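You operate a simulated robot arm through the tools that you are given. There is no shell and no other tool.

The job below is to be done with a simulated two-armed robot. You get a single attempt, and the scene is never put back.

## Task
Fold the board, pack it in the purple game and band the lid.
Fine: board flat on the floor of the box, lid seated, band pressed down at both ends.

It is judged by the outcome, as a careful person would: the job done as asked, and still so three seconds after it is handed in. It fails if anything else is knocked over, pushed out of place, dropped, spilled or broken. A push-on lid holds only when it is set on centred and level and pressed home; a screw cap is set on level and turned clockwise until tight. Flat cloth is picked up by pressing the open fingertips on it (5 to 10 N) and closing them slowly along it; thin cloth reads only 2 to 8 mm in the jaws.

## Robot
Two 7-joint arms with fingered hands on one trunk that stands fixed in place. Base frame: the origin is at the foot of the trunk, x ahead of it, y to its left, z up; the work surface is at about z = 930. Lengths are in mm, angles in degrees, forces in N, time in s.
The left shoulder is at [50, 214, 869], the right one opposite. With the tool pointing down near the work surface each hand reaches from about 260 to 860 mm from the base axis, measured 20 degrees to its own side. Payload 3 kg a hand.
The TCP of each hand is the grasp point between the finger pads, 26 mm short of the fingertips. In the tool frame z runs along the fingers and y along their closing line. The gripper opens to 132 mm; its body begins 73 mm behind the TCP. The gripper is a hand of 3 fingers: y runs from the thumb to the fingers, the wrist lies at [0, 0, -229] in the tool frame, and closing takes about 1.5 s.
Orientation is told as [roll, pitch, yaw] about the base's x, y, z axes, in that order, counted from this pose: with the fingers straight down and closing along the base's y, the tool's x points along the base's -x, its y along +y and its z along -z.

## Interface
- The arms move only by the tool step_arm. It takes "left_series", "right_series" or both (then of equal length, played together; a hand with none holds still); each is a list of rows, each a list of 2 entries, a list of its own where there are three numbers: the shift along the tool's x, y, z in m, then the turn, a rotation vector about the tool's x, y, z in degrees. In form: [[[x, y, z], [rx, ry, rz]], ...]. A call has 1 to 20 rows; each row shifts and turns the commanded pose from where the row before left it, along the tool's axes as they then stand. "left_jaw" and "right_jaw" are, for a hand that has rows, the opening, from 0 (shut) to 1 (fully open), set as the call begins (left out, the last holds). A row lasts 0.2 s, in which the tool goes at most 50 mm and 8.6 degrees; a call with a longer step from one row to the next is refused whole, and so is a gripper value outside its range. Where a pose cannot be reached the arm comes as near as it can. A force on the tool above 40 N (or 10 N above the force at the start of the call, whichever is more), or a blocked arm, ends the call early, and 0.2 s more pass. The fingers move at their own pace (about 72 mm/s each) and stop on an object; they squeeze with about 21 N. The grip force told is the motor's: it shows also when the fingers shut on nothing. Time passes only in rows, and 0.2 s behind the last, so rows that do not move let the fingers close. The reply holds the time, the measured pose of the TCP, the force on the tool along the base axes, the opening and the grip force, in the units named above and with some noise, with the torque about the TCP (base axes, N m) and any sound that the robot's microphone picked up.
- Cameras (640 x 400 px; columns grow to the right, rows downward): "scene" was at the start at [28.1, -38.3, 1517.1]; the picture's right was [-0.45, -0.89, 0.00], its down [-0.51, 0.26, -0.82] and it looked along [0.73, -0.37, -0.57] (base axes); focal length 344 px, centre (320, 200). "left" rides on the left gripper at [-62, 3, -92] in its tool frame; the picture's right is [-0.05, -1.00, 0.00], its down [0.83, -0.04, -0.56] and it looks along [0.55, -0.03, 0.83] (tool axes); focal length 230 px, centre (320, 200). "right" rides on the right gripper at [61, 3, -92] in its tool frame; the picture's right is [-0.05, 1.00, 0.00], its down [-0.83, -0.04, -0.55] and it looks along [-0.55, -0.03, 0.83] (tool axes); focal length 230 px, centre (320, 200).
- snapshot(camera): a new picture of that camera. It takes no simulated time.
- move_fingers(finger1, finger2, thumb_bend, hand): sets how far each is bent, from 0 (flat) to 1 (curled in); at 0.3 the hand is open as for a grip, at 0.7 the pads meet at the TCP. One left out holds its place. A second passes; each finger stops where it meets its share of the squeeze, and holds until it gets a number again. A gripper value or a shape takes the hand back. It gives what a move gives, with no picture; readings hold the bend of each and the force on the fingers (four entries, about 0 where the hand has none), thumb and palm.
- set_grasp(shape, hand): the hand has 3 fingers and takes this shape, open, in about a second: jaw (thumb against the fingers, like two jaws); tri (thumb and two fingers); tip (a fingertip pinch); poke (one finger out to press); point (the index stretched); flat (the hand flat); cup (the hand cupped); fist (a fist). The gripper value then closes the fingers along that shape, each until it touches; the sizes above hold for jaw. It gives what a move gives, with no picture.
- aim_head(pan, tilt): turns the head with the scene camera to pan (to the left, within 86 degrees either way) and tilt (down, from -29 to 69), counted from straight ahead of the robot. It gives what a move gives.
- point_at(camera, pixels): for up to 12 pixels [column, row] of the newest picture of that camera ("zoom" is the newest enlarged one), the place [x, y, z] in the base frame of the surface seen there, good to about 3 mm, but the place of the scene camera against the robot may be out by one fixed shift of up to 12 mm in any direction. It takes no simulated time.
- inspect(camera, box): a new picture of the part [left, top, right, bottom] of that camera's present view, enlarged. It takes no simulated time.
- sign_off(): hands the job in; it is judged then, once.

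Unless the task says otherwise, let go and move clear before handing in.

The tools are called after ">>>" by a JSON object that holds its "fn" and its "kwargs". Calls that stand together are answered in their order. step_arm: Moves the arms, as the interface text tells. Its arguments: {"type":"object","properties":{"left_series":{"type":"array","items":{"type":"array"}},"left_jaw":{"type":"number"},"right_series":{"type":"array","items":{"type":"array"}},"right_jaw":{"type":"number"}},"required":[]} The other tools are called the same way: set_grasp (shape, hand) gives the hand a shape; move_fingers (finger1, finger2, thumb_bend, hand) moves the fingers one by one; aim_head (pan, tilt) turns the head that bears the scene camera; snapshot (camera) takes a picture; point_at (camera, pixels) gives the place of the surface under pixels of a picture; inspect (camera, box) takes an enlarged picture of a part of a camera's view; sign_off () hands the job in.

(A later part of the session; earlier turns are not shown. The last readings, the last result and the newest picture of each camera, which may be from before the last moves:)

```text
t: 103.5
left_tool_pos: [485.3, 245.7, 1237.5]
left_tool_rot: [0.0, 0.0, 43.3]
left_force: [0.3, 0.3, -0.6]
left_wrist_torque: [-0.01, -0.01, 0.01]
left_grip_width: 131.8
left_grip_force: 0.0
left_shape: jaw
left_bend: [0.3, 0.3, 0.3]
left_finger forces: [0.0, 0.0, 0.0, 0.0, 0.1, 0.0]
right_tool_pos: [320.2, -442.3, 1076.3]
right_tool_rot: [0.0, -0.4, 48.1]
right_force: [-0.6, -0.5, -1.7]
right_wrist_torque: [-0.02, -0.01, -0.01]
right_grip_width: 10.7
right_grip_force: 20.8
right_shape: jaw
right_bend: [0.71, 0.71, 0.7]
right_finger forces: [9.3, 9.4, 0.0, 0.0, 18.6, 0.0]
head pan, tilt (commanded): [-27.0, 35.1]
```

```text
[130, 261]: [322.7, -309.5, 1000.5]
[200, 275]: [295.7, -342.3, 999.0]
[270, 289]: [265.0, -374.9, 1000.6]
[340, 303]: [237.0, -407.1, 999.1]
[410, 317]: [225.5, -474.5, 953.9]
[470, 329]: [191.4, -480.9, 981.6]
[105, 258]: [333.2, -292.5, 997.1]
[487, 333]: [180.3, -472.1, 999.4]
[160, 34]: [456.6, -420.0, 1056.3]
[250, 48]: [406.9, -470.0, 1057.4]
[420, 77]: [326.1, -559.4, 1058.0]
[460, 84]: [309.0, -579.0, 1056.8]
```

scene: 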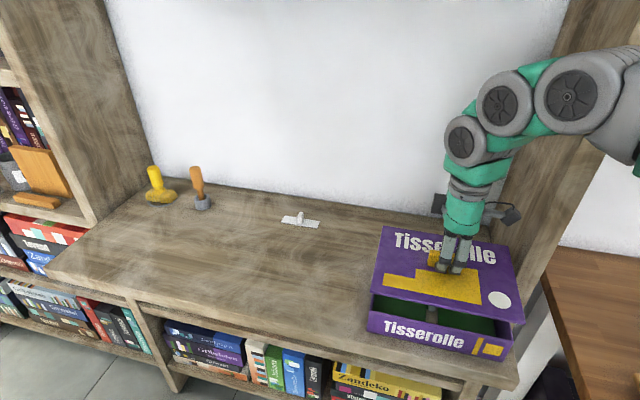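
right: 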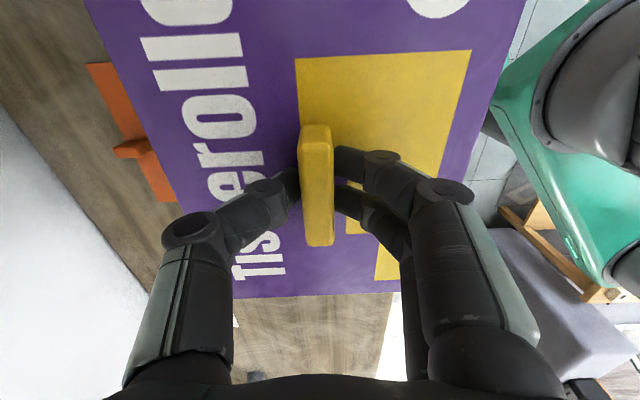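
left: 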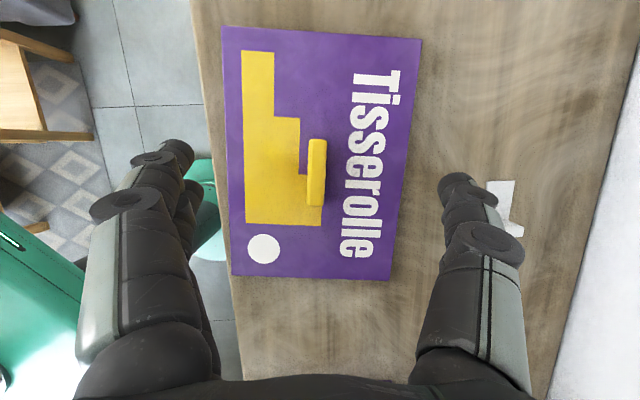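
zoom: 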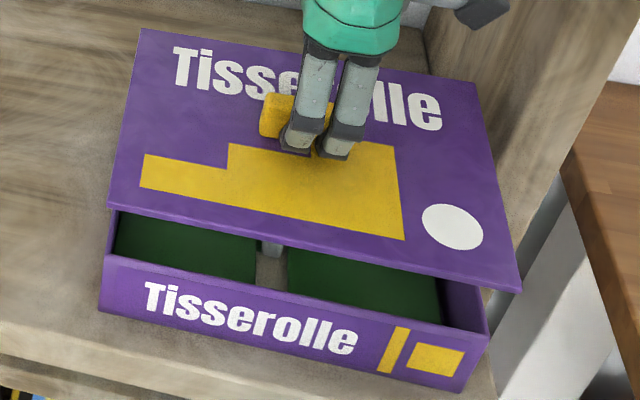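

Both cameras agree: lid and box centres match within about 1 mm, lid angle ≈47.4°. I'll turn +0.6°, level out the 1.3° tilt, and lower to just above the rim.

>>> {"fn": "step_arm", "kwargs": {"right_series": [[[0, -0.0005, 0], [-1.3, 0, -0.6]], [[0, 0, 0.01], [0, 0, 0]], [[0, 0, 0.01], [0, 0, 0]], [[0, 0, 0.008], [0, 0, 0]], [[0, 0, 0.006], [0, 0, 0]], [[0, 0, 0], [0, 0, 0]], [[0, 0, 0], [0, 0, 0]]]}}

>>> {"fn": "snapshot", "kwargs": {"camera": "right"}}

>>> {"fn": "inspect", "kwargs": {"camera": "scene", "box": [360, 215, 540, 365]}}

```text
t: 105.1
left_tool_pos: [485.7, 246.1, 1237.3]
left_tool_rot: [0.0, 0.0, 43.3]
left_force: [-0.5, -0.1, -0.5]
left_wrist_torque: [0.0, 0.01, 0.01]
left_grip_width: 131.8
left_grip_force: 0.2
left_shape: jaw
left_bend: [0.3, 0.3, 0.3]
left_finger forces: [0.1, 0.0, 0.0, 0.0, 0.0, 0.1]
right_tool_pos: [320.3, -442.9, 1043.4]
right_tool_rot: [1.4, -0.3, 48.6]
right_force: [0.4, -0.2, -1.6]
right_wrist_torque: [-0.02, 0.0, 0.0]
right_grip_width: 10.9
right_grip_force: 21.2
right_shape: jaw
right_bend: [0.71, 0.71, 0.7]
right_finger forces: [9.2, 9.4, 0.0, 0.0, 18.7, 0.0]
head pan, tilt (commanded): [-27.0, 35.1]
```

```text
taken
```

right: 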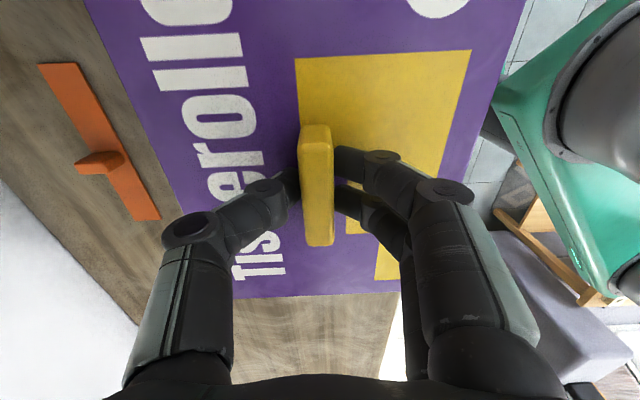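

```text
2.67 times, centred on (450, 290) of scene
```

zoom: 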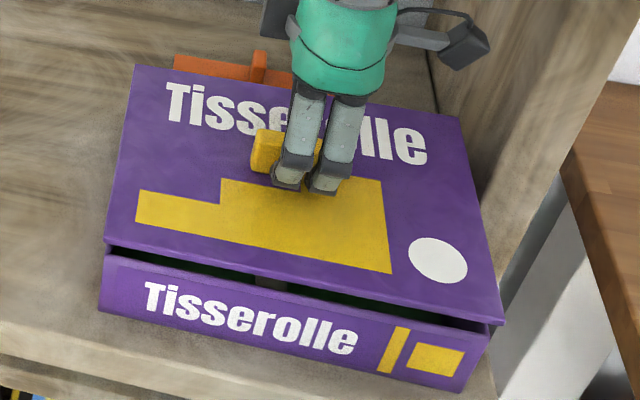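

Now just above the rim with no contact. I'll verify the lid's level and position again before seating.

>>> {"fn": "point_at", "kwargs": {"camera": "right", "pixels": [[102, 30], [116, 60], [130, 90], [144, 120], [158, 150], [172, 180], [512, 30], [501, 60], [491, 90], [481, 120], [470, 150], [462, 175]]}}

>>> {"fn": "point_at", "kwargs": {"camera": "right", "pixels": [[242, 293], [262, 292], [282, 292], [302, 291], [322, 291], [342, 290], [362, 289], [382, 289], [395, 288], [250, 20], [350, 30], [450, 20]]}}

```text
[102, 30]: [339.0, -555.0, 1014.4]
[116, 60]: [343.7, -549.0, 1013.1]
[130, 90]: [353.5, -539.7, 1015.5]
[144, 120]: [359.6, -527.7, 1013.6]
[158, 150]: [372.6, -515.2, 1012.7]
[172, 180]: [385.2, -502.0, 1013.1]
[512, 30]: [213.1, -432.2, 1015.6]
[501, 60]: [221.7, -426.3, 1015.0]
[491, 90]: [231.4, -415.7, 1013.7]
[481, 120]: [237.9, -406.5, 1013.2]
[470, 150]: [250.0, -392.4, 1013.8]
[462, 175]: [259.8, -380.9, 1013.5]
```

```text
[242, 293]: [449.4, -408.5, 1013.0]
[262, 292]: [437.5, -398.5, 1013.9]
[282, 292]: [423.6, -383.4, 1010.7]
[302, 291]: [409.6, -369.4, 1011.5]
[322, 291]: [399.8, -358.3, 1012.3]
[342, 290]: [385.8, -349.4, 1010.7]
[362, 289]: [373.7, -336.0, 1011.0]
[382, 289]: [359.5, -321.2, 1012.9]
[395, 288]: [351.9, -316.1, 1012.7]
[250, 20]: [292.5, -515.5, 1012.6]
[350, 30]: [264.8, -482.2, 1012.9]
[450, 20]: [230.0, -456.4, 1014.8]
```

Level is now within about 1 mm side to side, with the left end ~2 mm low. I'll take one more careful comparison of the lid's and box's near edges in the scene view for the angle.

>>> {"fn": "inspect", "kwargs": {"camera": "scene", "box": [365, 280, 435, 350]}}

>>> {"fn": "inspect", "kwargs": {"camera": "scene", "box": [445, 290, 515, 360]}}

```text
5.71 times, centred on (400, 315) of scene
```

zoom: 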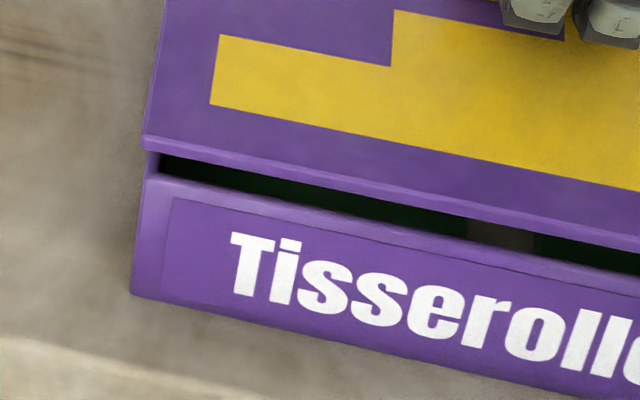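

```text
5.71 times, centred on (480, 325) of scene
```

zoom: 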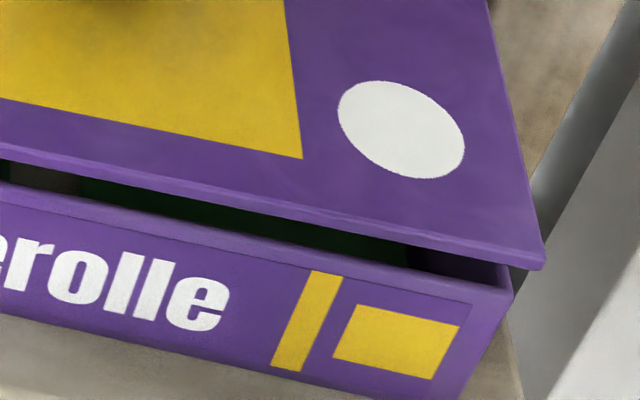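

The scene shows a thin plate with a recessed plug beneath, and small even overhangs; I estimate the lid about 0.5 mm off. I'll trim that and the tilt, then lower slowly feeling for contact.

>>> {"fn": "step_arm", "kwargs": {"right_series": [[[-0.0007, -0.0005, 0], [0, -0.7, 0]], [[0, 0, 0.002], [0, 0, 0]], [[0, 0, 0.002], [0, 0, 0]], [[0, 0, 0.0015], [0, 0, 0]], [[0, 0, 0], [0, 0, 0]]]}}

>>> {"fn": "step_arm", "kwargs": {"right_series": [[[0, 0, 0.0015], [0, 0, 0]], [[0, 0, 0.0015], [0, 0, 0]], [[0, 0, 0], [0, 0, 0]]]}}

```text
t: 106.3
left_tool_pos: [485.0, 245.2, 1236.6]
left_tool_rot: [0.1, 0.1, 43.3]
left_force: [0.4, 0.0, -0.3]
left_wrist_torque: [0.01, 0.0, 0.0]
left_grip_width: 131.9
left_grip_force: 0.0
left_shape: jaw
left_bend: [0.3, 0.3, 0.3]
left_finger forces: [0.0, 0.0, 0.0, 0.0, 0.1, 0.0]
right_tool_pos: [321.8, -442.3, 1037.1]
right_tool_rot: [1.3, -1.1, 48.6]
right_force: [-0.5, -0.3, -1.7]
right_wrist_torque: [-0.01, 0.0, -0.03]
right_grip_width: 10.9
right_grip_force: 21.1
right_shape: jaw
right_bend: [0.71, 0.71, 0.7]
right_finger forces: [9.2, 9.4, 0.1, 0.0, 18.6, 0.0]
head pan, tilt (commanded): [-27.0, 35.1]
```

```text
t: 107.1
left_tool_pos: [485.2, 245.3, 1236.0]
left_tool_rot: [0.1, 0.0, 43.4]
left_force: [-0.4, 0.2, 0.9]
left_wrist_torque: [0.03, -0.01, -0.01]
left_grip_width: 132.2
left_grip_force: 0.0
left_shape: jaw
left_bend: [0.3, 0.3, 0.3]
left_finger forces: [0.1, 0.0, 0.0, 0.1, 0.1, 0.0]
right_tool_pos: [320.6, -442.3, 1034.4]
right_tool_rot: [1.3, -1.0, 48.6]
right_force: [-0.1, -0.1, -2.8]
right_wrist_torque: [0.02, 0.02, 0.02]
right_grip_width: 10.9
right_grip_force: 20.7
right_shape: jaw
right_bend: [0.71, 0.71, 0.7]
right_finger forces: [9.2, 9.4, 0.1, 0.1, 18.5, 0.0]
head pan, tilt (commanded): [-27.0, 35.1]
```

No contact at z=1034, where a misplaced plug would already touch the rim. Continuing in small steps.

>>> {"fn": "step_arm", "kwargs": {"right_series": [[[0, 0, 0.0015], [0, 0, 0]], [[0, 0, 0.0015], [0, 0, 0]], [[0, 0, 0], [0, 0, 0]]]}}

>>> {"fn": "step_arm", "kwargs": {"right_series": [[[0, 0, 0.0015], [0, 0, 0]], [[0, 0, 0.0015], [0, 0, 0]], [[0, 0, 0], [0, 0, 0]]]}}

>>> {"fn": "inspect", "kwargs": {"camera": "scene", "box": [360, 230, 530, 365]}}

```text
t: 107.9
left_tool_pos: [486.2, 245.8, 1236.6]
left_tool_rot: [0.1, 0.1, 43.3]
left_force: [0.3, -0.6, 0.4]
left_wrist_torque: [-0.03, 0.01, -0.01]
left_grip_width: 131.9
left_grip_force: 0.1
left_shape: jaw
left_bend: [0.3, 0.3, 0.3]
left_finger forces: [0.1, 0.0, 0.1, 0.0, 0.1, 0.0]
right_tool_pos: [320.2, -442.6, 1030.9]
right_tool_rot: [1.2, -1.1, 48.6]
right_force: [0.1, -0.3, -2.3]
right_wrist_torque: [0.01, -0.02, 0.04]
right_grip_width: 11.0
right_grip_force: 21.2
right_shape: jaw
right_bend: [0.71, 0.71, 0.7]
right_finger forces: [9.1, 9.4, 0.1, 0.0, 18.6, 0.0]
head pan, tilt (commanded): [-27.0, 35.1]
```

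```text
t: 108.7
left_tool_pos: [485.3, 245.1, 1237.2]
left_tool_rot: [0.0, -0.1, 43.4]
left_force: [0.5, -0.6, -0.2]
left_wrist_torque: [-0.02, 0.01, -0.01]
left_grip_width: 132.0
left_grip_force: 0.0
left_shape: jaw
left_bend: [0.3, 0.3, 0.3]
left_finger forces: [0.0, 0.0, 0.0, 0.0, 0.1, 0.0]
right_tool_pos: [320.8, -442.0, 1028.0]
right_tool_rot: [1.3, -1.0, 48.6]
right_force: [-0.3, 0.5, -1.5]
right_wrist_torque: [0.0, -0.02, -0.02]
right_grip_width: 10.6
right_grip_force: 20.8
right_shape: jaw
right_bend: [0.71, 0.71, 0.7]
right_finger forces: [9.2, 9.5, 0.0, 0.1, 18.6, 0.0]
head pan, tilt (commanded): [-27.0, 35.1]
```

```text
2.96 times, centred on (445, 298) of scene
```

zoom: 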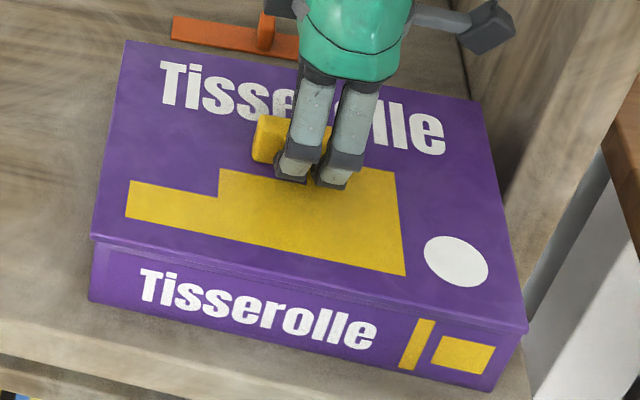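

The lid is almost down with still no side force. Continuing until it touches.

>>> {"fn": "step_arm", "kwargs": {"right_series": [[[0, 0, 0.0012], [0, 0, 0]], [[0, 0, 0.0012], [0, 0, 0]], [[0, 0, 0], [0, 0, 0]]]}}

>>> {"fn": "step_arm", "kwargs": {"right_series": [[[0, 0, 0.0012], [0, 0, 0]], [[0, 0, 0.0012], [0, 0, 0]], [[0, 0, 0], [0, 0, 0]]]}}

```text
t: 109.5
left_tool_pos: [483.9, 245.1, 1237.5]
left_tool_rot: [0.0, 0.0, 43.3]
left_force: [0.2, 0.8, -0.4]
left_wrist_torque: [0.0, -0.01, -0.01]
left_grip_width: 131.6
left_grip_force: 0.1
left_shape: jaw
left_bend: [0.3, 0.3, 0.3]
left_finger forces: [0.1, 0.0, 0.0, 0.0, 0.0, 0.1]
right_tool_pos: [320.9, -441.7, 1026.8]
right_tool_rot: [1.2, -1.0, 48.5]
right_force: [0.8, -0.7, 20.7]
right_wrist_torque: [-0.06, -0.01, 0.02]
right_grip_width: 12.1
right_grip_force: 21.1
right_shape: jaw
right_bend: [0.72, 0.72, 0.71]
right_finger forces: [12.7, 12.5, 0.1, 0.0, 25.4, 0.0]
head pan, tilt (commanded): [-27.0, 35.1]
```

```text
t: 110.1
left_tool_pos: [484.8, 246.2, 1236.6]
left_tool_rot: [0.0, 0.0, 43.3]
left_force: [-0.7, 0.1, 0.2]
left_wrist_torque: [0.01, 0.0, -0.02]
left_grip_width: 131.9
left_grip_force: 0.1
left_shape: jaw
left_bend: [0.3, 0.3, 0.3]
left_finger forces: [0.0, 0.0, 0.1, 0.1, 0.1, 0.0]
right_tool_pos: [322.2, -443.0, 1025.2]
right_tool_rot: [1.1, -1.1, 48.4]
right_force: [-1.1, 1.9, 27.0]
right_wrist_torque: [0.04, 0.05, 0.01]
right_grip_width: 14.3
right_grip_force: 21.2
right_shape: jaw
right_bend: [0.72, 0.72, 0.72]
right_finger forces: [13.9, 14.0, 0.0, 0.0, 25.7, 0.0]
head pan, tilt (commanded): [-27.0, 35.1]
stopped in row 2 (right hand): the force on the tool passed its limit at 43 N (the readings are from after the stop); the commanded pose is now the measured one
```

Contact at z≈1027 and the press reached 43 N. I'll let go, rise, and check how the lid sits before pressing it home.

>>> {"fn": "step_arm", "kwargs": {"right_series": [[[0, 0, 0], [0, 0, 0]], [[0, 0, 0], [0, 0, 0]], [[0, 0, 0], [0, 0, 0]], [[0, 0, 0], [0, 0, 0]], [[0, 0, 0], [0, 0, 0]], [[0, 0, -0.02], [0, 0, 0]], [[0, 0, -0.03], [0, 0, 0]], [[0, 0, -0.04], [0, 0, 0]], [[0, 0, -0.04], [0, 0, 0]], [[0, 0, -0.03], [1.3, 1.0, 0]]], "right_jaw": 0.5}}

>>> {"fn": "snapshot", "kwargs": {"camera": "right"}}

>>> {"fn": "inspect", "kwargs": {"camera": "scene", "box": [360, 230, 530, 365]}}

```text
t: 112.3
left_tool_pos: [484.9, 245.6, 1237.5]
left_tool_rot: [-0.1, 0.0, 43.3]
left_force: [0.9, -0.1, 0.7]
left_wrist_torque: [0.01, 0.0, -0.01]
left_grip_width: 132.0
left_grip_force: 0.2
left_shape: jaw
left_bend: [0.3, 0.3, 0.3]
left_finger forces: [0.1, 0.0, 0.0, 0.0, 0.0, 0.1]
right_tool_pos: [321.4, -447.7, 1186.6]
right_tool_rot: [-0.2, -0.1, 48.5]
right_force: [1.0, 0.2, 0.5]
right_wrist_torque: [0.01, -0.01, 0.0]
right_grip_width: 65.5
right_grip_force: 0.1
right_shape: jaw
right_bend: [0.73, 0.73, 0.7]
right_finger forces: [0.0, 0.0, 0.0, 0.0, 0.0, 0.1]
head pan, tilt (commanded): [-27.0, 35.1]
```

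```text
taken
```

right: 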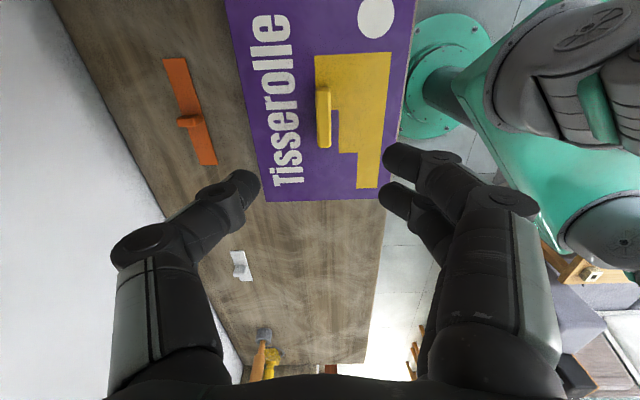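

```text
2.96 times, centred on (445, 298) of scene
```

zoom: 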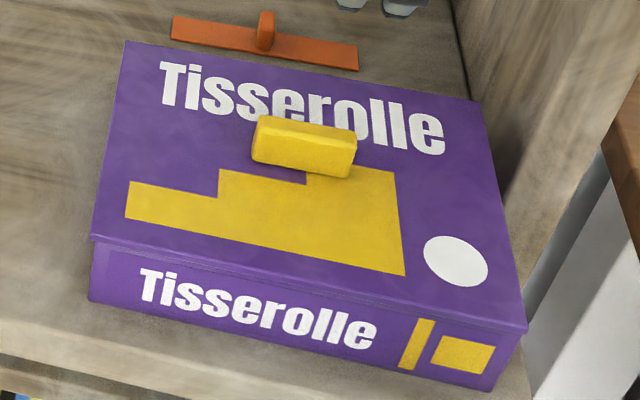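

The lid sits on the box. I'll measure its height at the corners and check for gaps along the rim.

>>> {"fn": "point_at", "kwargs": {"camera": "right", "pixels": [[236, 15], [246, 60], [256, 120], [268, 185], [300, 195], [340, 194], [372, 185], [385, 130], [395, 70], [405, 15], [350, 60], [350, 110]]}}

>>> {"fn": "inspect", "kwargs": {"camera": "scene", "box": [365, 285, 435, 350]}}

>>> {"fn": "inspect", "kwargs": {"camera": "scene", "box": [445, 300, 515, 365]}}

```text
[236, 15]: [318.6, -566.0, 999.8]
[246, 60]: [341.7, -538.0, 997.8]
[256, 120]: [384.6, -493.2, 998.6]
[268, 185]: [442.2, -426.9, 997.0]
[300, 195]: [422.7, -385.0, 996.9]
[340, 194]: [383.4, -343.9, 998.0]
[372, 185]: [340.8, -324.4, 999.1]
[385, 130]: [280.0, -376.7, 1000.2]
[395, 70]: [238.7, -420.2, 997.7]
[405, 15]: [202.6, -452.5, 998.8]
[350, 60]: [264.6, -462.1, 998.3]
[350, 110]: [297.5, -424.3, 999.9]
```

```text
6.15 times, centred on (400, 318) of scene
```

zoom: 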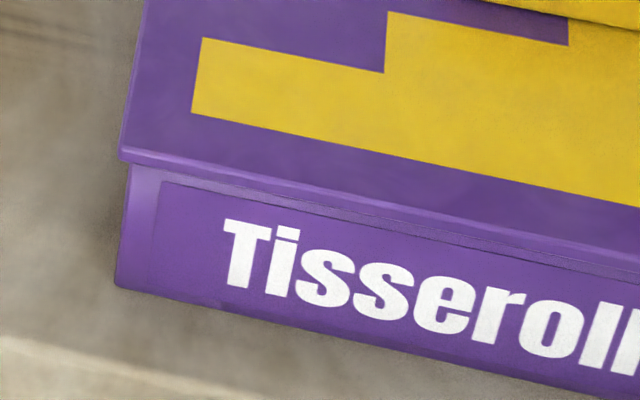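

```text
6.15 times, centred on (480, 332) of scene
```

zoom: 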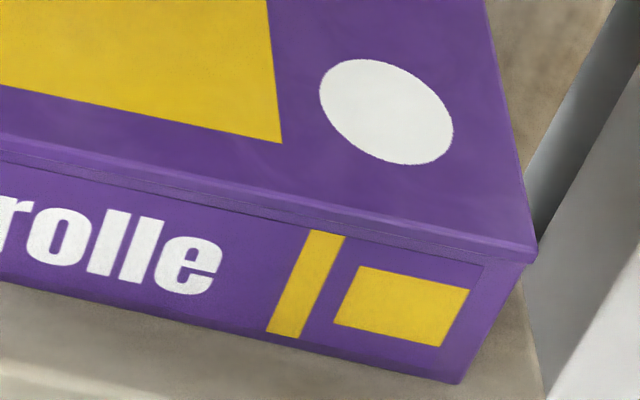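

The lid is level (top about 998 all over) and squarely on. To press it home I'll straddle the handle with the open fingers and push evenly on the plate on both sides of it.

>>> {"fn": "step_arm", "kwargs": {"right_series": [[[-0.0029, 0.0032, 0.03], [0, 0, 0]], [[0, 0, 0.04], [0, 0, 0]], [[0, 0, 0.04], [0, 0, 0]], [[0, 0, 0.03], [0, 0, 0]], [[0, 0, 0.012], [0, 0, 0]], [[0, 0, 0], [0, 0, 0]]]}}

>>> {"fn": "step_arm", "kwargs": {"right_series": [[[0, 0, 0.002], [0, 0, 0]], [[0, 0, 0.002], [0, 0, 0]], [[0, 0, 0.002], [0, 0, 0]], [[0, 0, 0.0015], [0, 0, 0]], [[0, 0, 0.0015], [0, 0, 0]], [[0, 0, 0.0015], [0, 0, 0]], [[0, 0, 0.0015], [0, 0, 0]], [[0, 0, 0.0015], [0, 0, 0]]]}}

```text
t: 113.7
left_tool_pos: [485.1, 245.7, 1236.5]
left_tool_rot: [0.0, 0.1, 43.3]
left_force: [0.3, -0.5, 0.0]
left_wrist_torque: [0.01, -0.02, -0.01]
left_grip_width: 132.1
left_grip_force: 0.0
left_shape: jaw
left_bend: [0.3, 0.3, 0.3]
left_finger forces: [0.0, 0.0, 0.0, 0.0, 0.0, 0.0]
right_tool_pos: [321.2, -442.9, 1032.9]
right_tool_rot: [-0.1, -0.1, 48.5]
right_force: [-0.6, 0.9, 0.2]
right_wrist_torque: [-0.02, -0.01, 0.02]
right_grip_width: 65.4
right_grip_force: 0.1
right_shape: jaw
right_bend: [0.73, 0.73, 0.7]
right_finger forces: [0.1, 0.0, 0.1, 0.0, 0.1, 0.0]
head pan, tilt (commanded): [-27.0, 35.1]
```

```text
t: 115.0
left_tool_pos: [485.1, 246.3, 1237.6]
left_tool_rot: [-0.1, 0.0, 43.2]
left_force: [0.4, -0.1, 0.2]
left_wrist_torque: [-0.01, -0.01, -0.01]
left_grip_width: 132.0
left_grip_force: 0.1
left_shape: jaw
left_bend: [0.3, 0.3, 0.3]
left_finger forces: [0.0, 0.0, 0.1, 0.0, 0.1, 0.0]
right_tool_pos: [320.7, -442.3, 1024.9]
right_tool_rot: [-0.3, -0.1, 48.4]
right_force: [-0.8, 1.6, 27.8]
right_wrist_torque: [0.63, 0.72, 0.0]
right_grip_width: 65.5
right_grip_force: 0.2
right_shape: jaw
right_bend: [0.74, 0.74, 0.7]
right_finger forces: [12.5, 12.5, 0.1, 0.0, 3.0, 0.0]
head pan, tilt (commanded): [-27.0, 35.1]
stopped in row 6 (right hand): the force on the tool passed its limit at 46 N (the readings are from after the stop); the commanded pose is now the measured one
```

The press peaked at 46 N, mostly on the near-side fingers. I'll tilt slightly so the thumb side presses too and push once more.

>>> {"fn": "step_arm", "kwargs": {"right_series": [[[0, 0, 0], [-1.2, 0, 0]], [[0, 0, 0.001], [0, 0, 0]], [[0, 0, 0.001], [0, 0, 0]], [[0, 0, 0.001], [0, 0, 0]], [[0, 0, 0.001], [0, 0, 0]], [[0, 0, 0.001], [0, 0, 0]]]}}

```text
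t: 115.5
left_tool_pos: [486.0, 245.9, 1238.1]
left_tool_rot: [0.0, 0.1, 43.2]
left_force: [-0.8, -0.1, -0.3]
left_wrist_torque: [0.02, -0.01, 0.04]
left_grip_width: 132.1
left_grip_force: 0.1
left_shape: jaw
left_bend: [0.3, 0.3, 0.3]
left_finger forces: [0.0, 0.0, 0.1, 0.0, 0.0, 0.0]
right_tool_pos: [321.9, -444.4, 1025.3]
right_tool_rot: [0.7, -0.1, 48.5]
right_force: [0.9, 3.2, 25.7]
right_wrist_torque: [-0.12, -0.17, 0.19]
right_grip_width: 65.7
right_grip_force: 0.1
right_shape: jaw
right_bend: [0.73, 0.73, 0.7]
right_finger forces: [5.5, 5.1, 0.1, 0.0, 15.5, 0.1]
head pan, tilt (commanded): [-27.0, 35.1]
stopped in row 2 (right hand): the force on the tool passed its limit at 44 N (the readings are from after the stop); the commanded pose is now the measured one
```

The press was even this time (44 N peak). I'll look closely at the seam for any remaining gap.

>>> {"fn": "inspect", "kwargs": {"camera": "scene", "box": [365, 300, 395, 320]}}

>>> {"fn": "inspect", "kwargs": {"camera": "scene", "box": [490, 325, 520, 350]}}

>>> {"fn": "inspect", "kwargs": {"camera": "scene", "box": [420, 310, 460, 340]}}

```text
16.00 times, centred on (380, 310) of scene
```

zoom: 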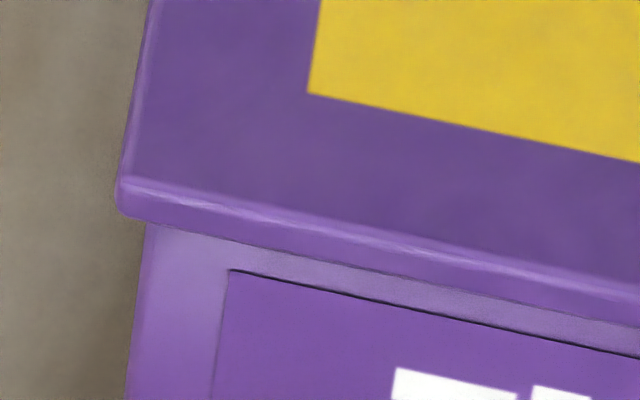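

```text
16.00 times, centred on (505, 338) of scene
```

zoom: 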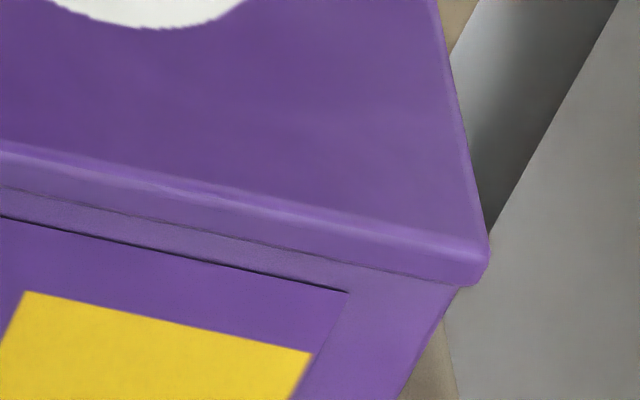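

```text
13.33 times, centred on (440, 325) of scene
```

zoom: 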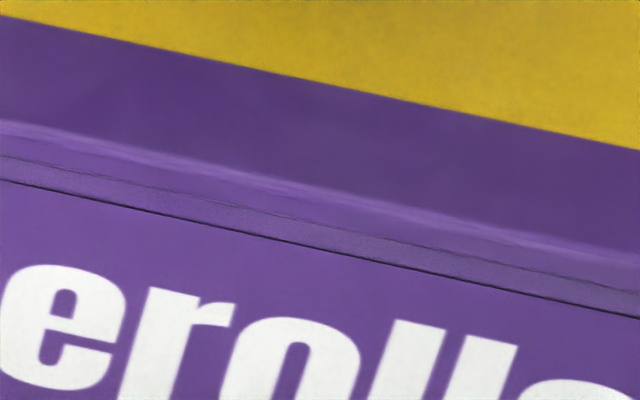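

No dark gap is visible at the seam. I'll rise and measure the lid's height again to see if it went down further.

>>> {"fn": "step_arm", "kwargs": {"right_series": [[[0, 0, -0.01], [1.0, 0, 0]], [[0, 0, -0.03], [0, 0, 0]], [[0, 0, -0.04], [0, 0, 0]], [[0, 0, -0.04], [0, 0, 0]], [[0, 0, -0.04], [0, 0, 0]], [[0, 0, 0], [0, 0, 0]]], "right_jaw": 1.0}}

>>> {"fn": "snapshot", "kwargs": {"camera": "right"}}

>>> {"fn": "point_at", "kwargs": {"camera": "right", "pixels": [[236, 15], [246, 60], [256, 120], [268, 175], [300, 185], [340, 184], [372, 175], [385, 130], [395, 70], [405, 15], [350, 60], [370, 110]]}}

```text
t: 116.9
left_tool_pos: [484.8, 245.3, 1236.9]
left_tool_rot: [0.0, 0.0, 43.3]
left_force: [-0.7, 0.0, 0.5]
left_wrist_torque: [-0.01, -0.01, 0.0]
left_grip_width: 131.9
left_grip_force: 0.0
left_shape: jaw
left_bend: [0.3, 0.3, 0.3]
left_finger forces: [0.1, 0.0, 0.1, 0.0, 0.0, 0.0]
right_tool_pos: [321.4, -443.7, 1185.4]
right_tool_rot: [-0.3, -0.1, 48.4]
right_force: [0.6, 0.3, -0.5]
right_wrist_torque: [-0.02, 0.04, -0.01]
right_grip_width: 131.9
right_grip_force: 0.1
right_shape: jaw
right_bend: [0.3, 0.3, 0.3]
right_finger forces: [0.0, 0.1, 0.0, 0.1, 0.1, 0.1]
head pan, tilt (commanded): [-27.0, 35.1]
```

```text
taken
```

right: 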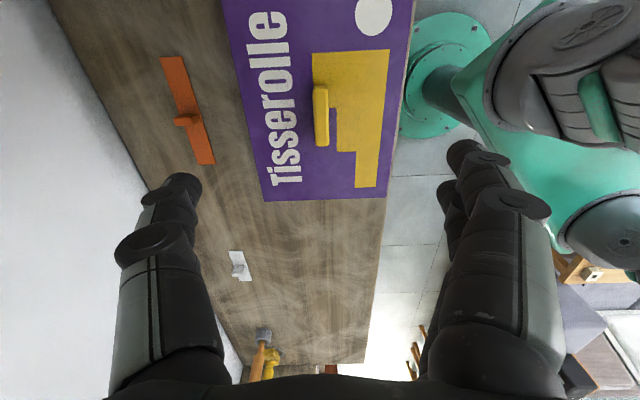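

```text
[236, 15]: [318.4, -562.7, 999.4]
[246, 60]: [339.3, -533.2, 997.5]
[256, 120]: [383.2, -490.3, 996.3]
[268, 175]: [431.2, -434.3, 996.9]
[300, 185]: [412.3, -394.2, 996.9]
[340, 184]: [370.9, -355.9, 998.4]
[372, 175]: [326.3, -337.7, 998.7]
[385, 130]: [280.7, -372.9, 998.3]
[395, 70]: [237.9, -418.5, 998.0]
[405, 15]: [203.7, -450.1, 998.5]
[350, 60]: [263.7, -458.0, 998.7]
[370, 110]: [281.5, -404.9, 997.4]
```

Average lid height is about 997.9, half a millimetre lower and level. For good measure I'll press near each end too, with the fingers spread toward both long walls.

>>> {"fn": "step_arm", "kwargs": {"right_series": [[[-0.04, 0, 0], [0, 0, 0]], [[-0.04, 0, 0.02], [0, 0, 0]], [[0, 0, 0.045], [0, 0, 0]], [[0, 0, 0.045], [0, 0, 0]], [[0, 0, 0.035], [0, 0, 0]], [[0, 0, 0.006], [0, 0, 0]], [[0, 0, 0.002], [0, 0, 0]], [[0, 0, 0.002], [0, 0, 0]], [[0, 0, 0.002], [0, 0, 0]], [[0, 0, 0.0015], [0, 0, 0]], [[0, 0, 0.0015], [0, 0, 0]], [[0, 0, 0.0015], [0, 0, 0]], [[0, 0, 0.0015], [0, 0, 0]], [[0, 0, 0.0015], [0, 0, 0]]]}}

```text
t: 119.9
left_tool_pos: [485.9, 244.8, 1237.5]
left_tool_rot: [0.0, 0.0, 43.3]
left_force: [0.5, -0.2, 0.2]
left_wrist_torque: [-0.02, -0.02, 0.01]
left_grip_width: 131.9
left_grip_force: 0.1
left_shape: jaw
left_bend: [0.3, 0.3, 0.3]
left_finger forces: [0.1, 0.1, 0.0, 0.1, 0.0, 0.0]
right_tool_pos: [376.4, -384.2, 1022.4]
right_tool_rot: [-0.5, -0.2, 48.3]
right_force: [-0.3, 0.3, 12.9]
right_wrist_torque: [0.35, 0.41, 0.1]
right_grip_width: 131.9
right_grip_force: 0.0
right_shape: jaw
right_bend: [0.29, 0.29, 0.3]
right_finger forces: [5.3, 4.2, 0.1, 0.1, 3.3, 0.0]
head pan, tilt (commanded): [-27.0, 35.1]
stopped in row 14 (right hand): the force on the tool passed its limit at 47 N (the readings are from after the stop); the commanded pose is now the measured one
```

The left end took 47 N with no visible give. Now the right end.

>>> {"fn": "step_arm", "kwargs": {"right_series": [[[0, 0, -0.015], [0, 0, 0]], [[0.04, 0, -0.005], [0, 0, 0]], [[0.04, 0, 0], [0, 0, 0]], [[0.04, 0, 0], [0, 0, 0]], [[0.04, 0, 0], [0, 0, 0]], [[0, 0, 0.01], [0, 0, 0]], [[0, 0, 0.005], [0, 0, 0]], [[0, 0, 0.002], [0, 0, 0]], [[0, 0, 0.002], [0, 0, 0]], [[0, 0, 0.0015], [0, 0, 0]], [[0, 0, 0.0015], [0, 0, 0]], [[0, 0, 0.0015], [0, 0, 0]], [[0, 0, 0.0015], [0, 0, 0]], [[0, 0, 0.0015], [0, 0, 0]], [[0, 0, 0.0015], [0, 0, 0]], [[0, 0, 0.0015], [0, 0, 0]]]}}

>>> {"fn": "inspect", "kwargs": {"camera": "scene", "box": [360, 230, 530, 365]}}

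```text
t: 122.1
left_tool_pos: [485.2, 245.0, 1237.2]
left_tool_rot: [0.0, 0.0, 43.3]
left_force: [0.0, 0.3, 0.1]
left_wrist_torque: [0.04, 0.01, 0.01]
left_grip_width: 132.0
left_grip_force: 0.0
left_shape: jaw
left_bend: [0.3, 0.3, 0.3]
left_finger forces: [0.0, 0.0, 0.0, 0.0, 0.0, 0.1]
right_tool_pos: [270.9, -505.0, 1023.2]
right_tool_rot: [-0.7, -0.2, 48.1]
right_force: [4.7, -0.4, 20.7]
right_wrist_torque: [0.81, 0.86, -0.12]
right_grip_width: 131.6
right_grip_force: 0.1
right_shape: jaw
right_bend: [0.3, 0.3, 0.3]
right_finger forces: [10.4, 8.1, 0.0, 0.0, 2.6, 0.0]
head pan, tilt (commanded): [-27.0, 35.1]
stopped in row 10 (right hand): the force on the tool passed its limit at 48 N (the readings are from after the stop); the commanded pose is now the measured one
```

```text
2.96 times, centred on (445, 298) of scene
```

zoom: 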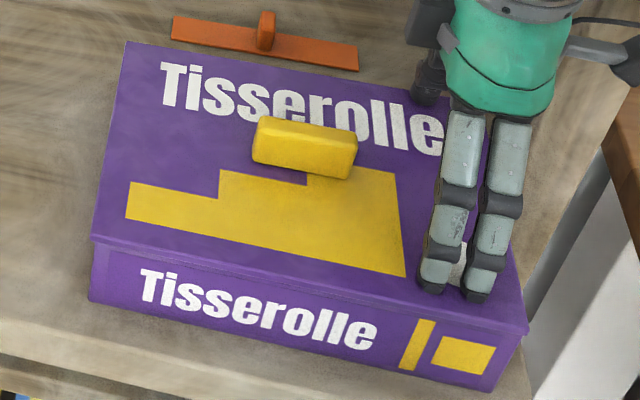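

The right end also pressed firm (48 N), so the lid is home. Now for the band: I'll rise, turn the right hand to yaw −41° and go over the orange band.

>>> {"fn": "step_arm", "kwargs": {"right_series": [[[0, 0, -0.03], [0, 0, 0]], [[0, 0, -0.045], [0, 0, 0]], [[0, 0, -0.045], [0, 0, 0]], [[0, 0, -0.04], [0, 0, 0]], [[0, 0, 0], [0, 0, 8.1]], [[0, 0, 0], [0, 0, 8.1]], [[0, 0, 0], [0, 0, 8.1]], [[0, 0, 0], [0, 0, 8.1]], [[0, 0, 0], [0, 0, 8.1]], [[0, 0, 0], [0, 0, 8.1]], [[0, 0, 0], [0, 0, 8.1]], [[0, 0, 0], [0, 0, 8.1]], [[0, 0, 0], [0, 0, 8.1]], [[0, 0, 0], [0, 0, 8.1]], [[0, 0, 0], [0, 0, 8.1]], [[0, 0, 0], [0, 0, 0]]]}}

>>> {"fn": "snapshot", "kwargs": {"camera": "right"}}

>>> {"fn": "snapshot", "kwargs": {"camera": "scene"}}

```text
t: 125.5
left_tool_pos: [485.8, 246.0, 1235.8]
left_tool_rot: [-0.1, 0.0, 43.3]
left_force: [0.1, 0.2, 0.8]
left_wrist_torque: [0.01, -0.03, -0.02]
left_grip_width: 131.7
left_grip_force: 0.1
left_shape: jaw
left_bend: [0.3, 0.3, 0.3]
left_finger forces: [0.0, 0.0, 0.0, 0.1, 0.0, 0.1]
right_tool_pos: [268.0, -505.0, 1182.5]
right_tool_rot: [0.2, -0.7, -40.9]
right_force: [-0.3, -0.3, 0.9]
right_wrist_torque: [-0.04, -0.03, -0.02]
right_grip_width: 131.9
right_grip_force: 0.0
right_shape: jaw
right_bend: [0.3, 0.3, 0.3]
right_finger forces: [0.0, 0.1, 0.1, 0.1, 0.0, 0.0]
head pan, tilt (commanded): [-27.0, 35.1]
```

```text
taken
```

right: 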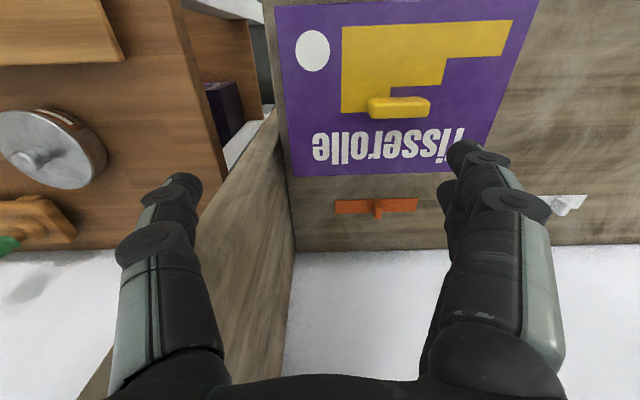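

```text
taken
```

scene: 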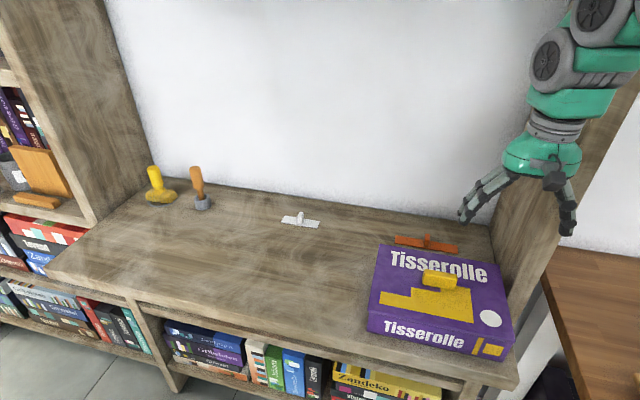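

The lid sits squarely on the box. Moving over the orange band for a close look.

>>> {"fn": "step_arm", "kwargs": {"right_series": [[[-0.0314, 0.0157, 0.005], [0, 0, 0]], [[-0.0314, 0.0157, 0.005], [0, 0, 0]], [[-0.0314, 0.0157, 0.01], [0, 0, 0]], [[-0.0314, 0.0157, 0.03], [0, 0, 0]], [[-0.0314, 0.0157, 0.036], [0, 0, 0]], [[-0.0314, 0.0157, 0.036], [0, 0, 0]], [[0, 0, 0], [0, 0, 0]]]}}

>>> {"fn": "snapshot", "kwargs": {"camera": "right"}}

>>> {"fn": "inspect", "kwargs": {"camera": "right", "box": [220, 80, 440, 220]}}

```text
refused: row 5 steps farther than a row can; nothing moved
```

```text
taken
```

right: 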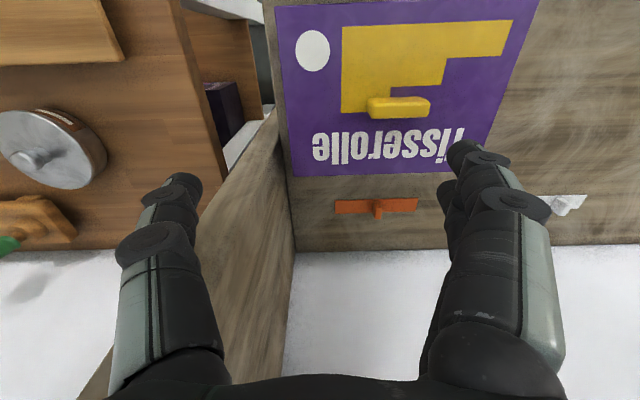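

```text
2.86 times, centred on (330, 150) of right
```

zoom: 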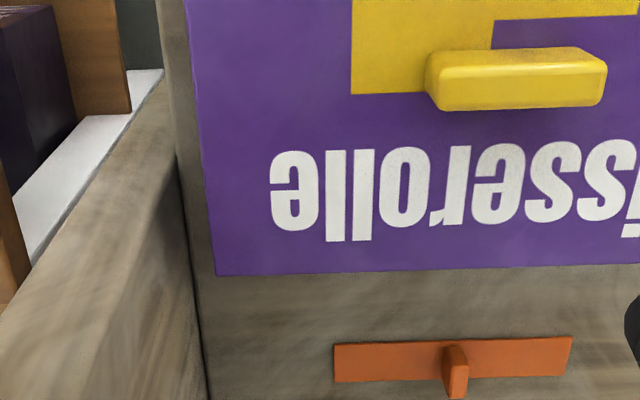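

A row was slightly too long and nothing moved; I'll split the move into smaller rows.

>>> {"fn": "step_arm", "kwargs": {"right_series": [[[-0.0314, 0.0157, 0.005], [0, 0, 0]], [[-0.0314, 0.0157, 0.005], [0, 0, 0]], [[-0.0314, 0.0157, 0.01], [0, 0, 0]], [[-0.0314, 0.0157, 0.02], [0, 0, 0]], [[-0.0314, 0.0157, 0.025], [0, 0, 0]], [[-0.0314, 0.0157, 0.025], [0, 0, 0]], [[0, 0, 0.032], [0, 0, 0]], [[0, 0, 0], [0, 0, 0]]]}}

>>> {"fn": "snapshot", "kwargs": {"camera": "right"}}

>>> {"fn": "inspect", "kwargs": {"camera": "right", "box": [220, 60, 440, 200]}}

```text
t: 127.3
left_tool_pos: [484.2, 246.1, 1236.3]
left_tool_rot: [0.1, 0.0, 43.3]
left_force: [0.2, 0.4, -0.6]
left_wrist_torque: [0.0, -0.01, -0.01]
left_grip_width: 131.8
left_grip_force: 0.0
left_shape: jaw
left_bend: [0.3, 0.3, 0.3]
left_finger forces: [0.0, 0.1, 0.0, 0.0, 0.0, 0.0]
right_tool_pos: [474.2, -557.8, 1062.6]
right_tool_rot: [0.2, -0.7, -40.9]
right_force: [0.1, -0.1, 0.8]
right_wrist_torque: [-0.01, -0.04, 0.01]
right_grip_width: 132.2
right_grip_force: 0.2
right_shape: jaw
right_bend: [0.3, 0.3, 0.3]
right_finger forces: [0.1, 0.1, 0.0, 0.0, 0.0, 0.0]
head pan, tilt (commanded): [-27.0, 35.1]
```

```text
taken
```

right: 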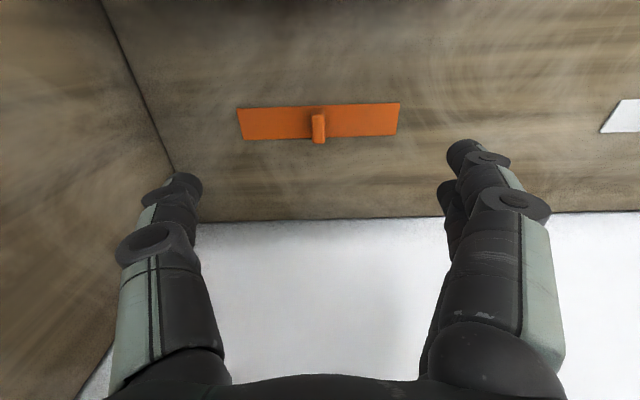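

```text
2.86 times, centred on (330, 130) of right
```

zoom: 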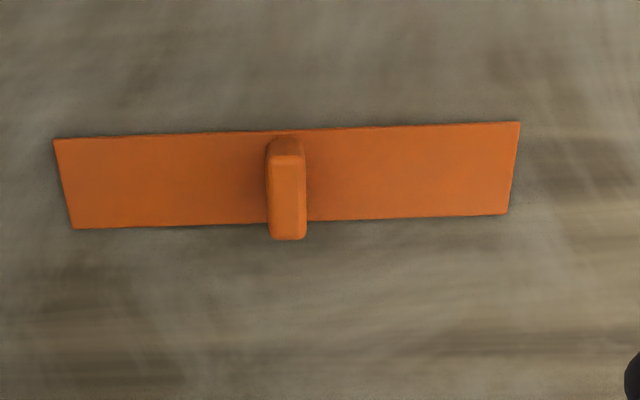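

>>> {"fn": "point_at", "kwargs": {"camera": "zoom", "pixels": [[60, 145], [76, 224], [514, 128], [503, 209], [150, 183], [420, 173], [286, 165], [286, 185], [287, 205], [288, 230], [275, 200], [300, 200]]}}

>>> {"fn": "point_at", "kwargs": {"camera": "zoom", "pixels": [[57, 141], [75, 227], [518, 124], [505, 213], [200, 137], [200, 222], [400, 130], [400, 215], [286, 150], [288, 236], [268, 230], [304, 228]]}}

```text
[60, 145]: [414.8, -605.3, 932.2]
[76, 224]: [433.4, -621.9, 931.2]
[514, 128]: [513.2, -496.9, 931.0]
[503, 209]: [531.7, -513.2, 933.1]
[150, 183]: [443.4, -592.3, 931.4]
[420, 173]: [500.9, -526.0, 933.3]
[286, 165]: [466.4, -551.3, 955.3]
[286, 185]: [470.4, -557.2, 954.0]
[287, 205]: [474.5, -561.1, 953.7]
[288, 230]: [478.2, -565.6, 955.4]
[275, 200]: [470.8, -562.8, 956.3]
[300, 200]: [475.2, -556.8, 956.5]
```

```text
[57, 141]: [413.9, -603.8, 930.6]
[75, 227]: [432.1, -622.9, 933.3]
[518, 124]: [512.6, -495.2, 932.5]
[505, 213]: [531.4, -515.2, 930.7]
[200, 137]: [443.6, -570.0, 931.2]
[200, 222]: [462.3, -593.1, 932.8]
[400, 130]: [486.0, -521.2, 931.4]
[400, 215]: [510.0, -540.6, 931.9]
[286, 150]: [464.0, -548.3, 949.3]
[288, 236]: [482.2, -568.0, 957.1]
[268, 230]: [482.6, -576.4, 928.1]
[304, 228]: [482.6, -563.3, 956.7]
```

Band: 148×27 mm, 3 mm thick, angle 47.5°, knob top at z≈956, centre [473,-560]. Descending around the knob and closing gently.

>>> {"fn": "step_arm", "kwargs": {"right_series": [[[-0.0005, -0.002, 0.03], [0, 0, 1.6]], [[0, 0, 0.035], [0, 0, 0]], [[0, 0, 0.025], [0, 0, 0]], [[0, 0, 0.009], [0, 0, 0]], [[0, 0, 0.003], [0, 0, 0]], [[0, 0, 0], [0, 0, 0]]], "right_jaw": 0.45}}

>>> {"fn": "snapshot", "kwargs": {"camera": "right"}}

```text
t: 128.7
left_tool_pos: [485.4, 246.1, 1238.1]
left_tool_rot: [0.0, -0.1, 43.4]
left_force: [-0.2, -0.2, 0.1]
left_wrist_torque: [-0.02, 0.0, 0.0]
left_grip_width: 131.6
left_grip_force: 0.1
left_shape: jaw
left_bend: [0.3, 0.3, 0.3]
left_finger forces: [0.0, 0.1, 0.0, 0.0, 0.0, 0.1]
right_tool_pos: [473.2, -560.0, 961.7]
right_tool_rot: [0.1, -0.7, -42.5]
right_force: [0.4, -0.6, 0.3]
right_wrist_torque: [-0.02, -0.01, 0.0]
right_grip_width: 60.0
right_grip_force: 0.1
right_shape: jaw
right_bend: [0.73, 0.73, 0.7]
right_finger forces: [0.0, 0.0, 0.1, 0.0, 0.1, 0.0]
head pan, tilt (commanded): [-27.0, 35.1]
```

```text
taken
```

right: 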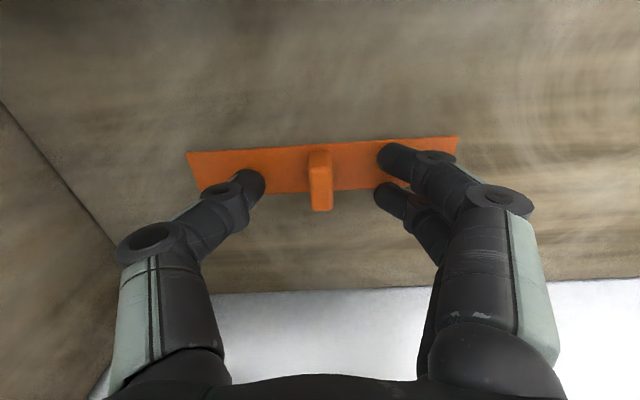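

Knob centred between the fingertips. Closing the jaw.

>>> {"fn": "step_arm", "kwargs": {"right_series": [[[0, 0, 0], [0, 0, 0]], [[0, 0, 0], [0, 0, 0]], [[0, 0, 0], [0, 0, 0]], [[0, 0, 0], [0, 0, 0]], [[0, 0, 0], [0, 0, 0]], [[0, 0, 0], [0, 0, 0]], [[0, 0, 0], [0, 0, 0]]], "right_jaw": 0.0}}

>>> {"fn": "step_arm", "kwargs": {"right_series": [[[0, 0, -0.005], [0, 0, 0]], [[0, 0, -0.01], [0, 0, 0]], [[0, 0, -0.015], [0, 0, 0]], [[0, 0, 0], [0, 0, 0]]]}}

>>> {"fn": "snapshot", "kwargs": {"camera": "right"}}

```text
t: 130.3
left_tool_pos: [485.0, 246.1, 1237.4]
left_tool_rot: [0.1, 0.0, 43.3]
left_force: [-0.2, -0.1, -0.6]
left_wrist_torque: [-0.01, -0.03, 0.01]
left_grip_width: 132.1
left_grip_force: 0.2
left_shape: jaw
left_bend: [0.3, 0.3, 0.3]
left_finger forces: [0.0, 0.1, 0.0, 0.0, 0.1, 0.1]
right_tool_pos: [473.9, -560.1, 961.7]
right_tool_rot: [0.2, -0.7, -42.5]
right_force: [-0.4, -0.2, -0.1]
right_wrist_torque: [0.0, -0.01, 0.01]
right_grip_width: 6.9
right_grip_force: 21.2
right_shape: jaw
right_bend: [0.71, 0.71, 0.7]
right_finger forces: [9.3, 9.4, 0.0, 0.0, 18.7, 0.0]
head pan, tilt (commanded): [-27.0, 35.1]
```

```text
t: 131.3
left_tool_pos: [484.9, 245.7, 1236.6]
left_tool_rot: [0.0, 0.1, 43.3]
left_force: [0.4, 0.2, -0.8]
left_wrist_torque: [-0.02, 0.01, 0.03]
left_grip_width: 131.7
left_grip_force: 0.1
left_shape: jaw
left_bend: [0.3, 0.3, 0.3]
left_finger forces: [0.0, 0.0, 0.1, 0.1, 0.0, 0.0]
right_tool_pos: [473.6, -560.1, 990.7]
right_tool_rot: [0.3, -0.8, -42.5]
right_force: [0.0, 0.0, -1.0]
right_wrist_torque: [0.02, -0.01, -0.01]
right_grip_width: 6.9
right_grip_force: 20.7
right_shape: jaw
right_bend: [0.71, 0.71, 0.7]
right_finger forces: [9.1, 9.5, 0.0, 0.0, 18.7, 0.0]
head pan, tilt (commanded): [-27.0, 35.1]
```

```text
taken
```

right: 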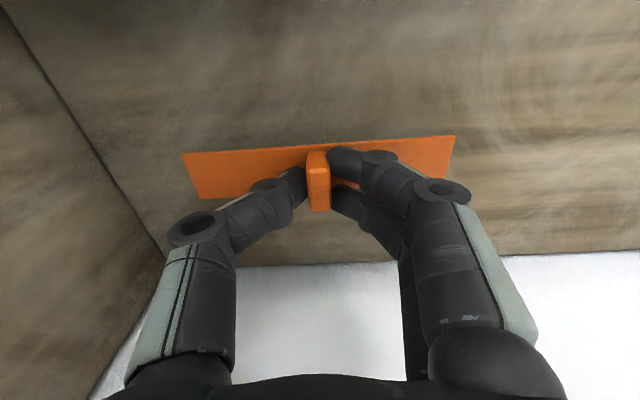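

The band is lifted. I'll look at it from the scene camera for any feature underneath before choosing how it goes on.

>>> {"fn": "inspect", "kwargs": {"camera": "scene", "box": [380, 190, 480, 260]}}

```text
5.71 times, centred on (430, 225) of scene
```

zoom: 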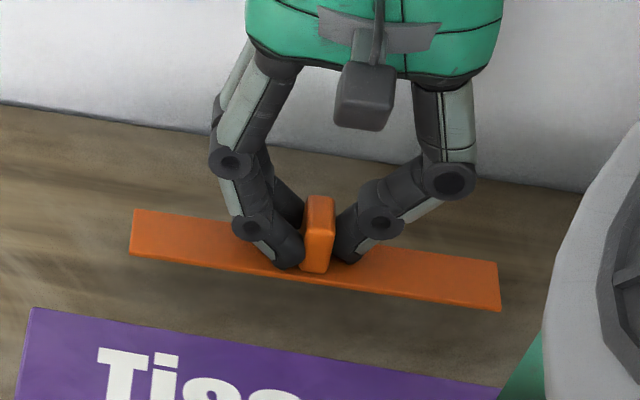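

It is a plain flat strip; at 148 mm it nearly spans the lid's 179 mm width, so I'll lay it across the lid beside the handle, left side. Raising it, carrying it over the lid and turning it 90°.

>>> {"fn": "step_arm", "kwargs": {"right_series": [[[0, 0, -0.04], [0, 0, 0]], [[0, 0, -0.045], [0, 0, 0]], [[0, 0, -0.045], [0, 0, 0]], [[0.032, 0.008, 0], [0, 0, 0]], [[0.032, 0.008, 0], [0, 0, 0]], [[0.032, 0.008, 0], [0, 0, 0]], [[0.032, 0.008, 0], [0, 0, 0]], [[0.032, 0.008, 0], [0, 0, 0]], [[0.0319, 0.008, 0], [0, 0, 0]], [[0, 0, 0], [0, 0, 0]]]}}

>>> {"fn": "step_arm", "kwargs": {"right_series": [[[0, 0, 0], [0, 0, -8.23]], [[0, 0, 0], [0, 0, -8.23]], [[0, 0, 0], [0, 0, -8.23]], [[0, 0, 0], [0, 0, -8.23]], [[0, 0, 0], [0, 0, -8.23]], [[0, 0, 0], [0, 0, -8.23]], [[0, 0, 0], [0, 0, -8.23]], [[0, 0, 0], [0, 0, -8.23]], [[0, 0, 0], [0, 0, -8.23]], [[0, 0, 0], [0, 0, -8.23]], [[0, 0, 0], [0, 0, -8.23]], [[0, 0, 0], [0, 0, 0]]]}}

>>> {"fn": "snapshot", "kwargs": {"camera": "right"}}

>>> {"fn": "snapshot", "kwargs": {"camera": "scene"}}

```text
t: 133.5
left_tool_pos: [486.1, 246.1, 1238.1]
left_tool_rot: [0.1, 0.0, 43.3]
left_force: [1.1, 0.0, 0.3]
left_wrist_torque: [-0.01, -0.01, -0.04]
left_grip_width: 131.6
left_grip_force: 0.1
left_shape: jaw
left_bend: [0.3, 0.3, 0.3]
left_finger forces: [0.1, 0.0, 0.0, 0.0, 0.0, 0.1]
right_tool_pos: [364.5, -394.5, 1118.7]
right_tool_rot: [0.2, -0.6, -42.6]
right_force: [0.6, 0.2, -1.0]
right_wrist_torque: [0.01, 0.01, -0.03]
right_grip_width: 7.1
right_grip_force: 21.6
right_shape: jaw
right_bend: [0.71, 0.71, 0.7]
right_finger forces: [9.3, 9.5, 0.1, 0.0, 18.9, 0.0]
head pan, tilt (commanded): [-27.0, 35.1]
```

```text
t: 136.1
left_tool_pos: [484.7, 245.9, 1237.6]
left_tool_rot: [0.0, 0.0, 43.3]
left_force: [0.5, 0.5, -0.6]
left_wrist_torque: [0.01, 0.01, 0.02]
left_grip_width: 132.0
left_grip_force: 0.0
left_shape: jaw
left_bend: [0.3, 0.3, 0.3]
left_finger forces: [0.0, 0.0, 0.0, 0.0, 0.1, 0.0]
right_tool_pos: [364.3, -395.0, 1117.3]
right_tool_rot: [-0.7, -0.2, 48.2]
right_force: [-0.6, 0.6, -0.8]
right_wrist_torque: [-0.01, -0.01, 0.0]
right_grip_width: 7.3
right_grip_force: 21.0
right_shape: jaw
right_bend: [0.71, 0.71, 0.7]
right_finger forces: [9.1, 9.6, 0.1, 0.0, 18.9, 0.0]
head pan, tilt (commanded): [-27.0, 35.1]
```

```text
taken
```

right: 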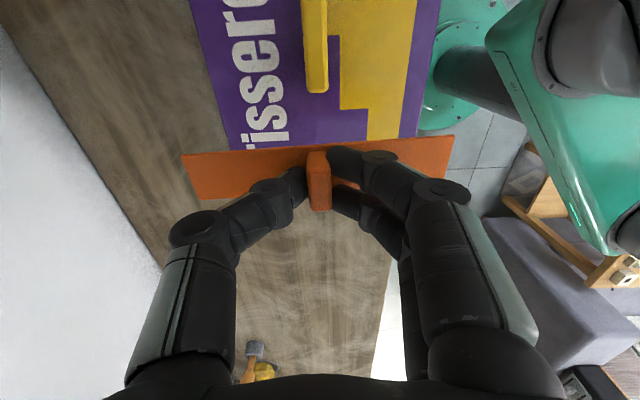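

```text
taken
```

scene: 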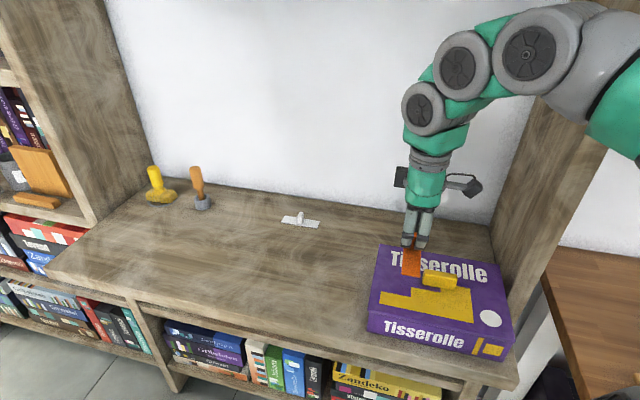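

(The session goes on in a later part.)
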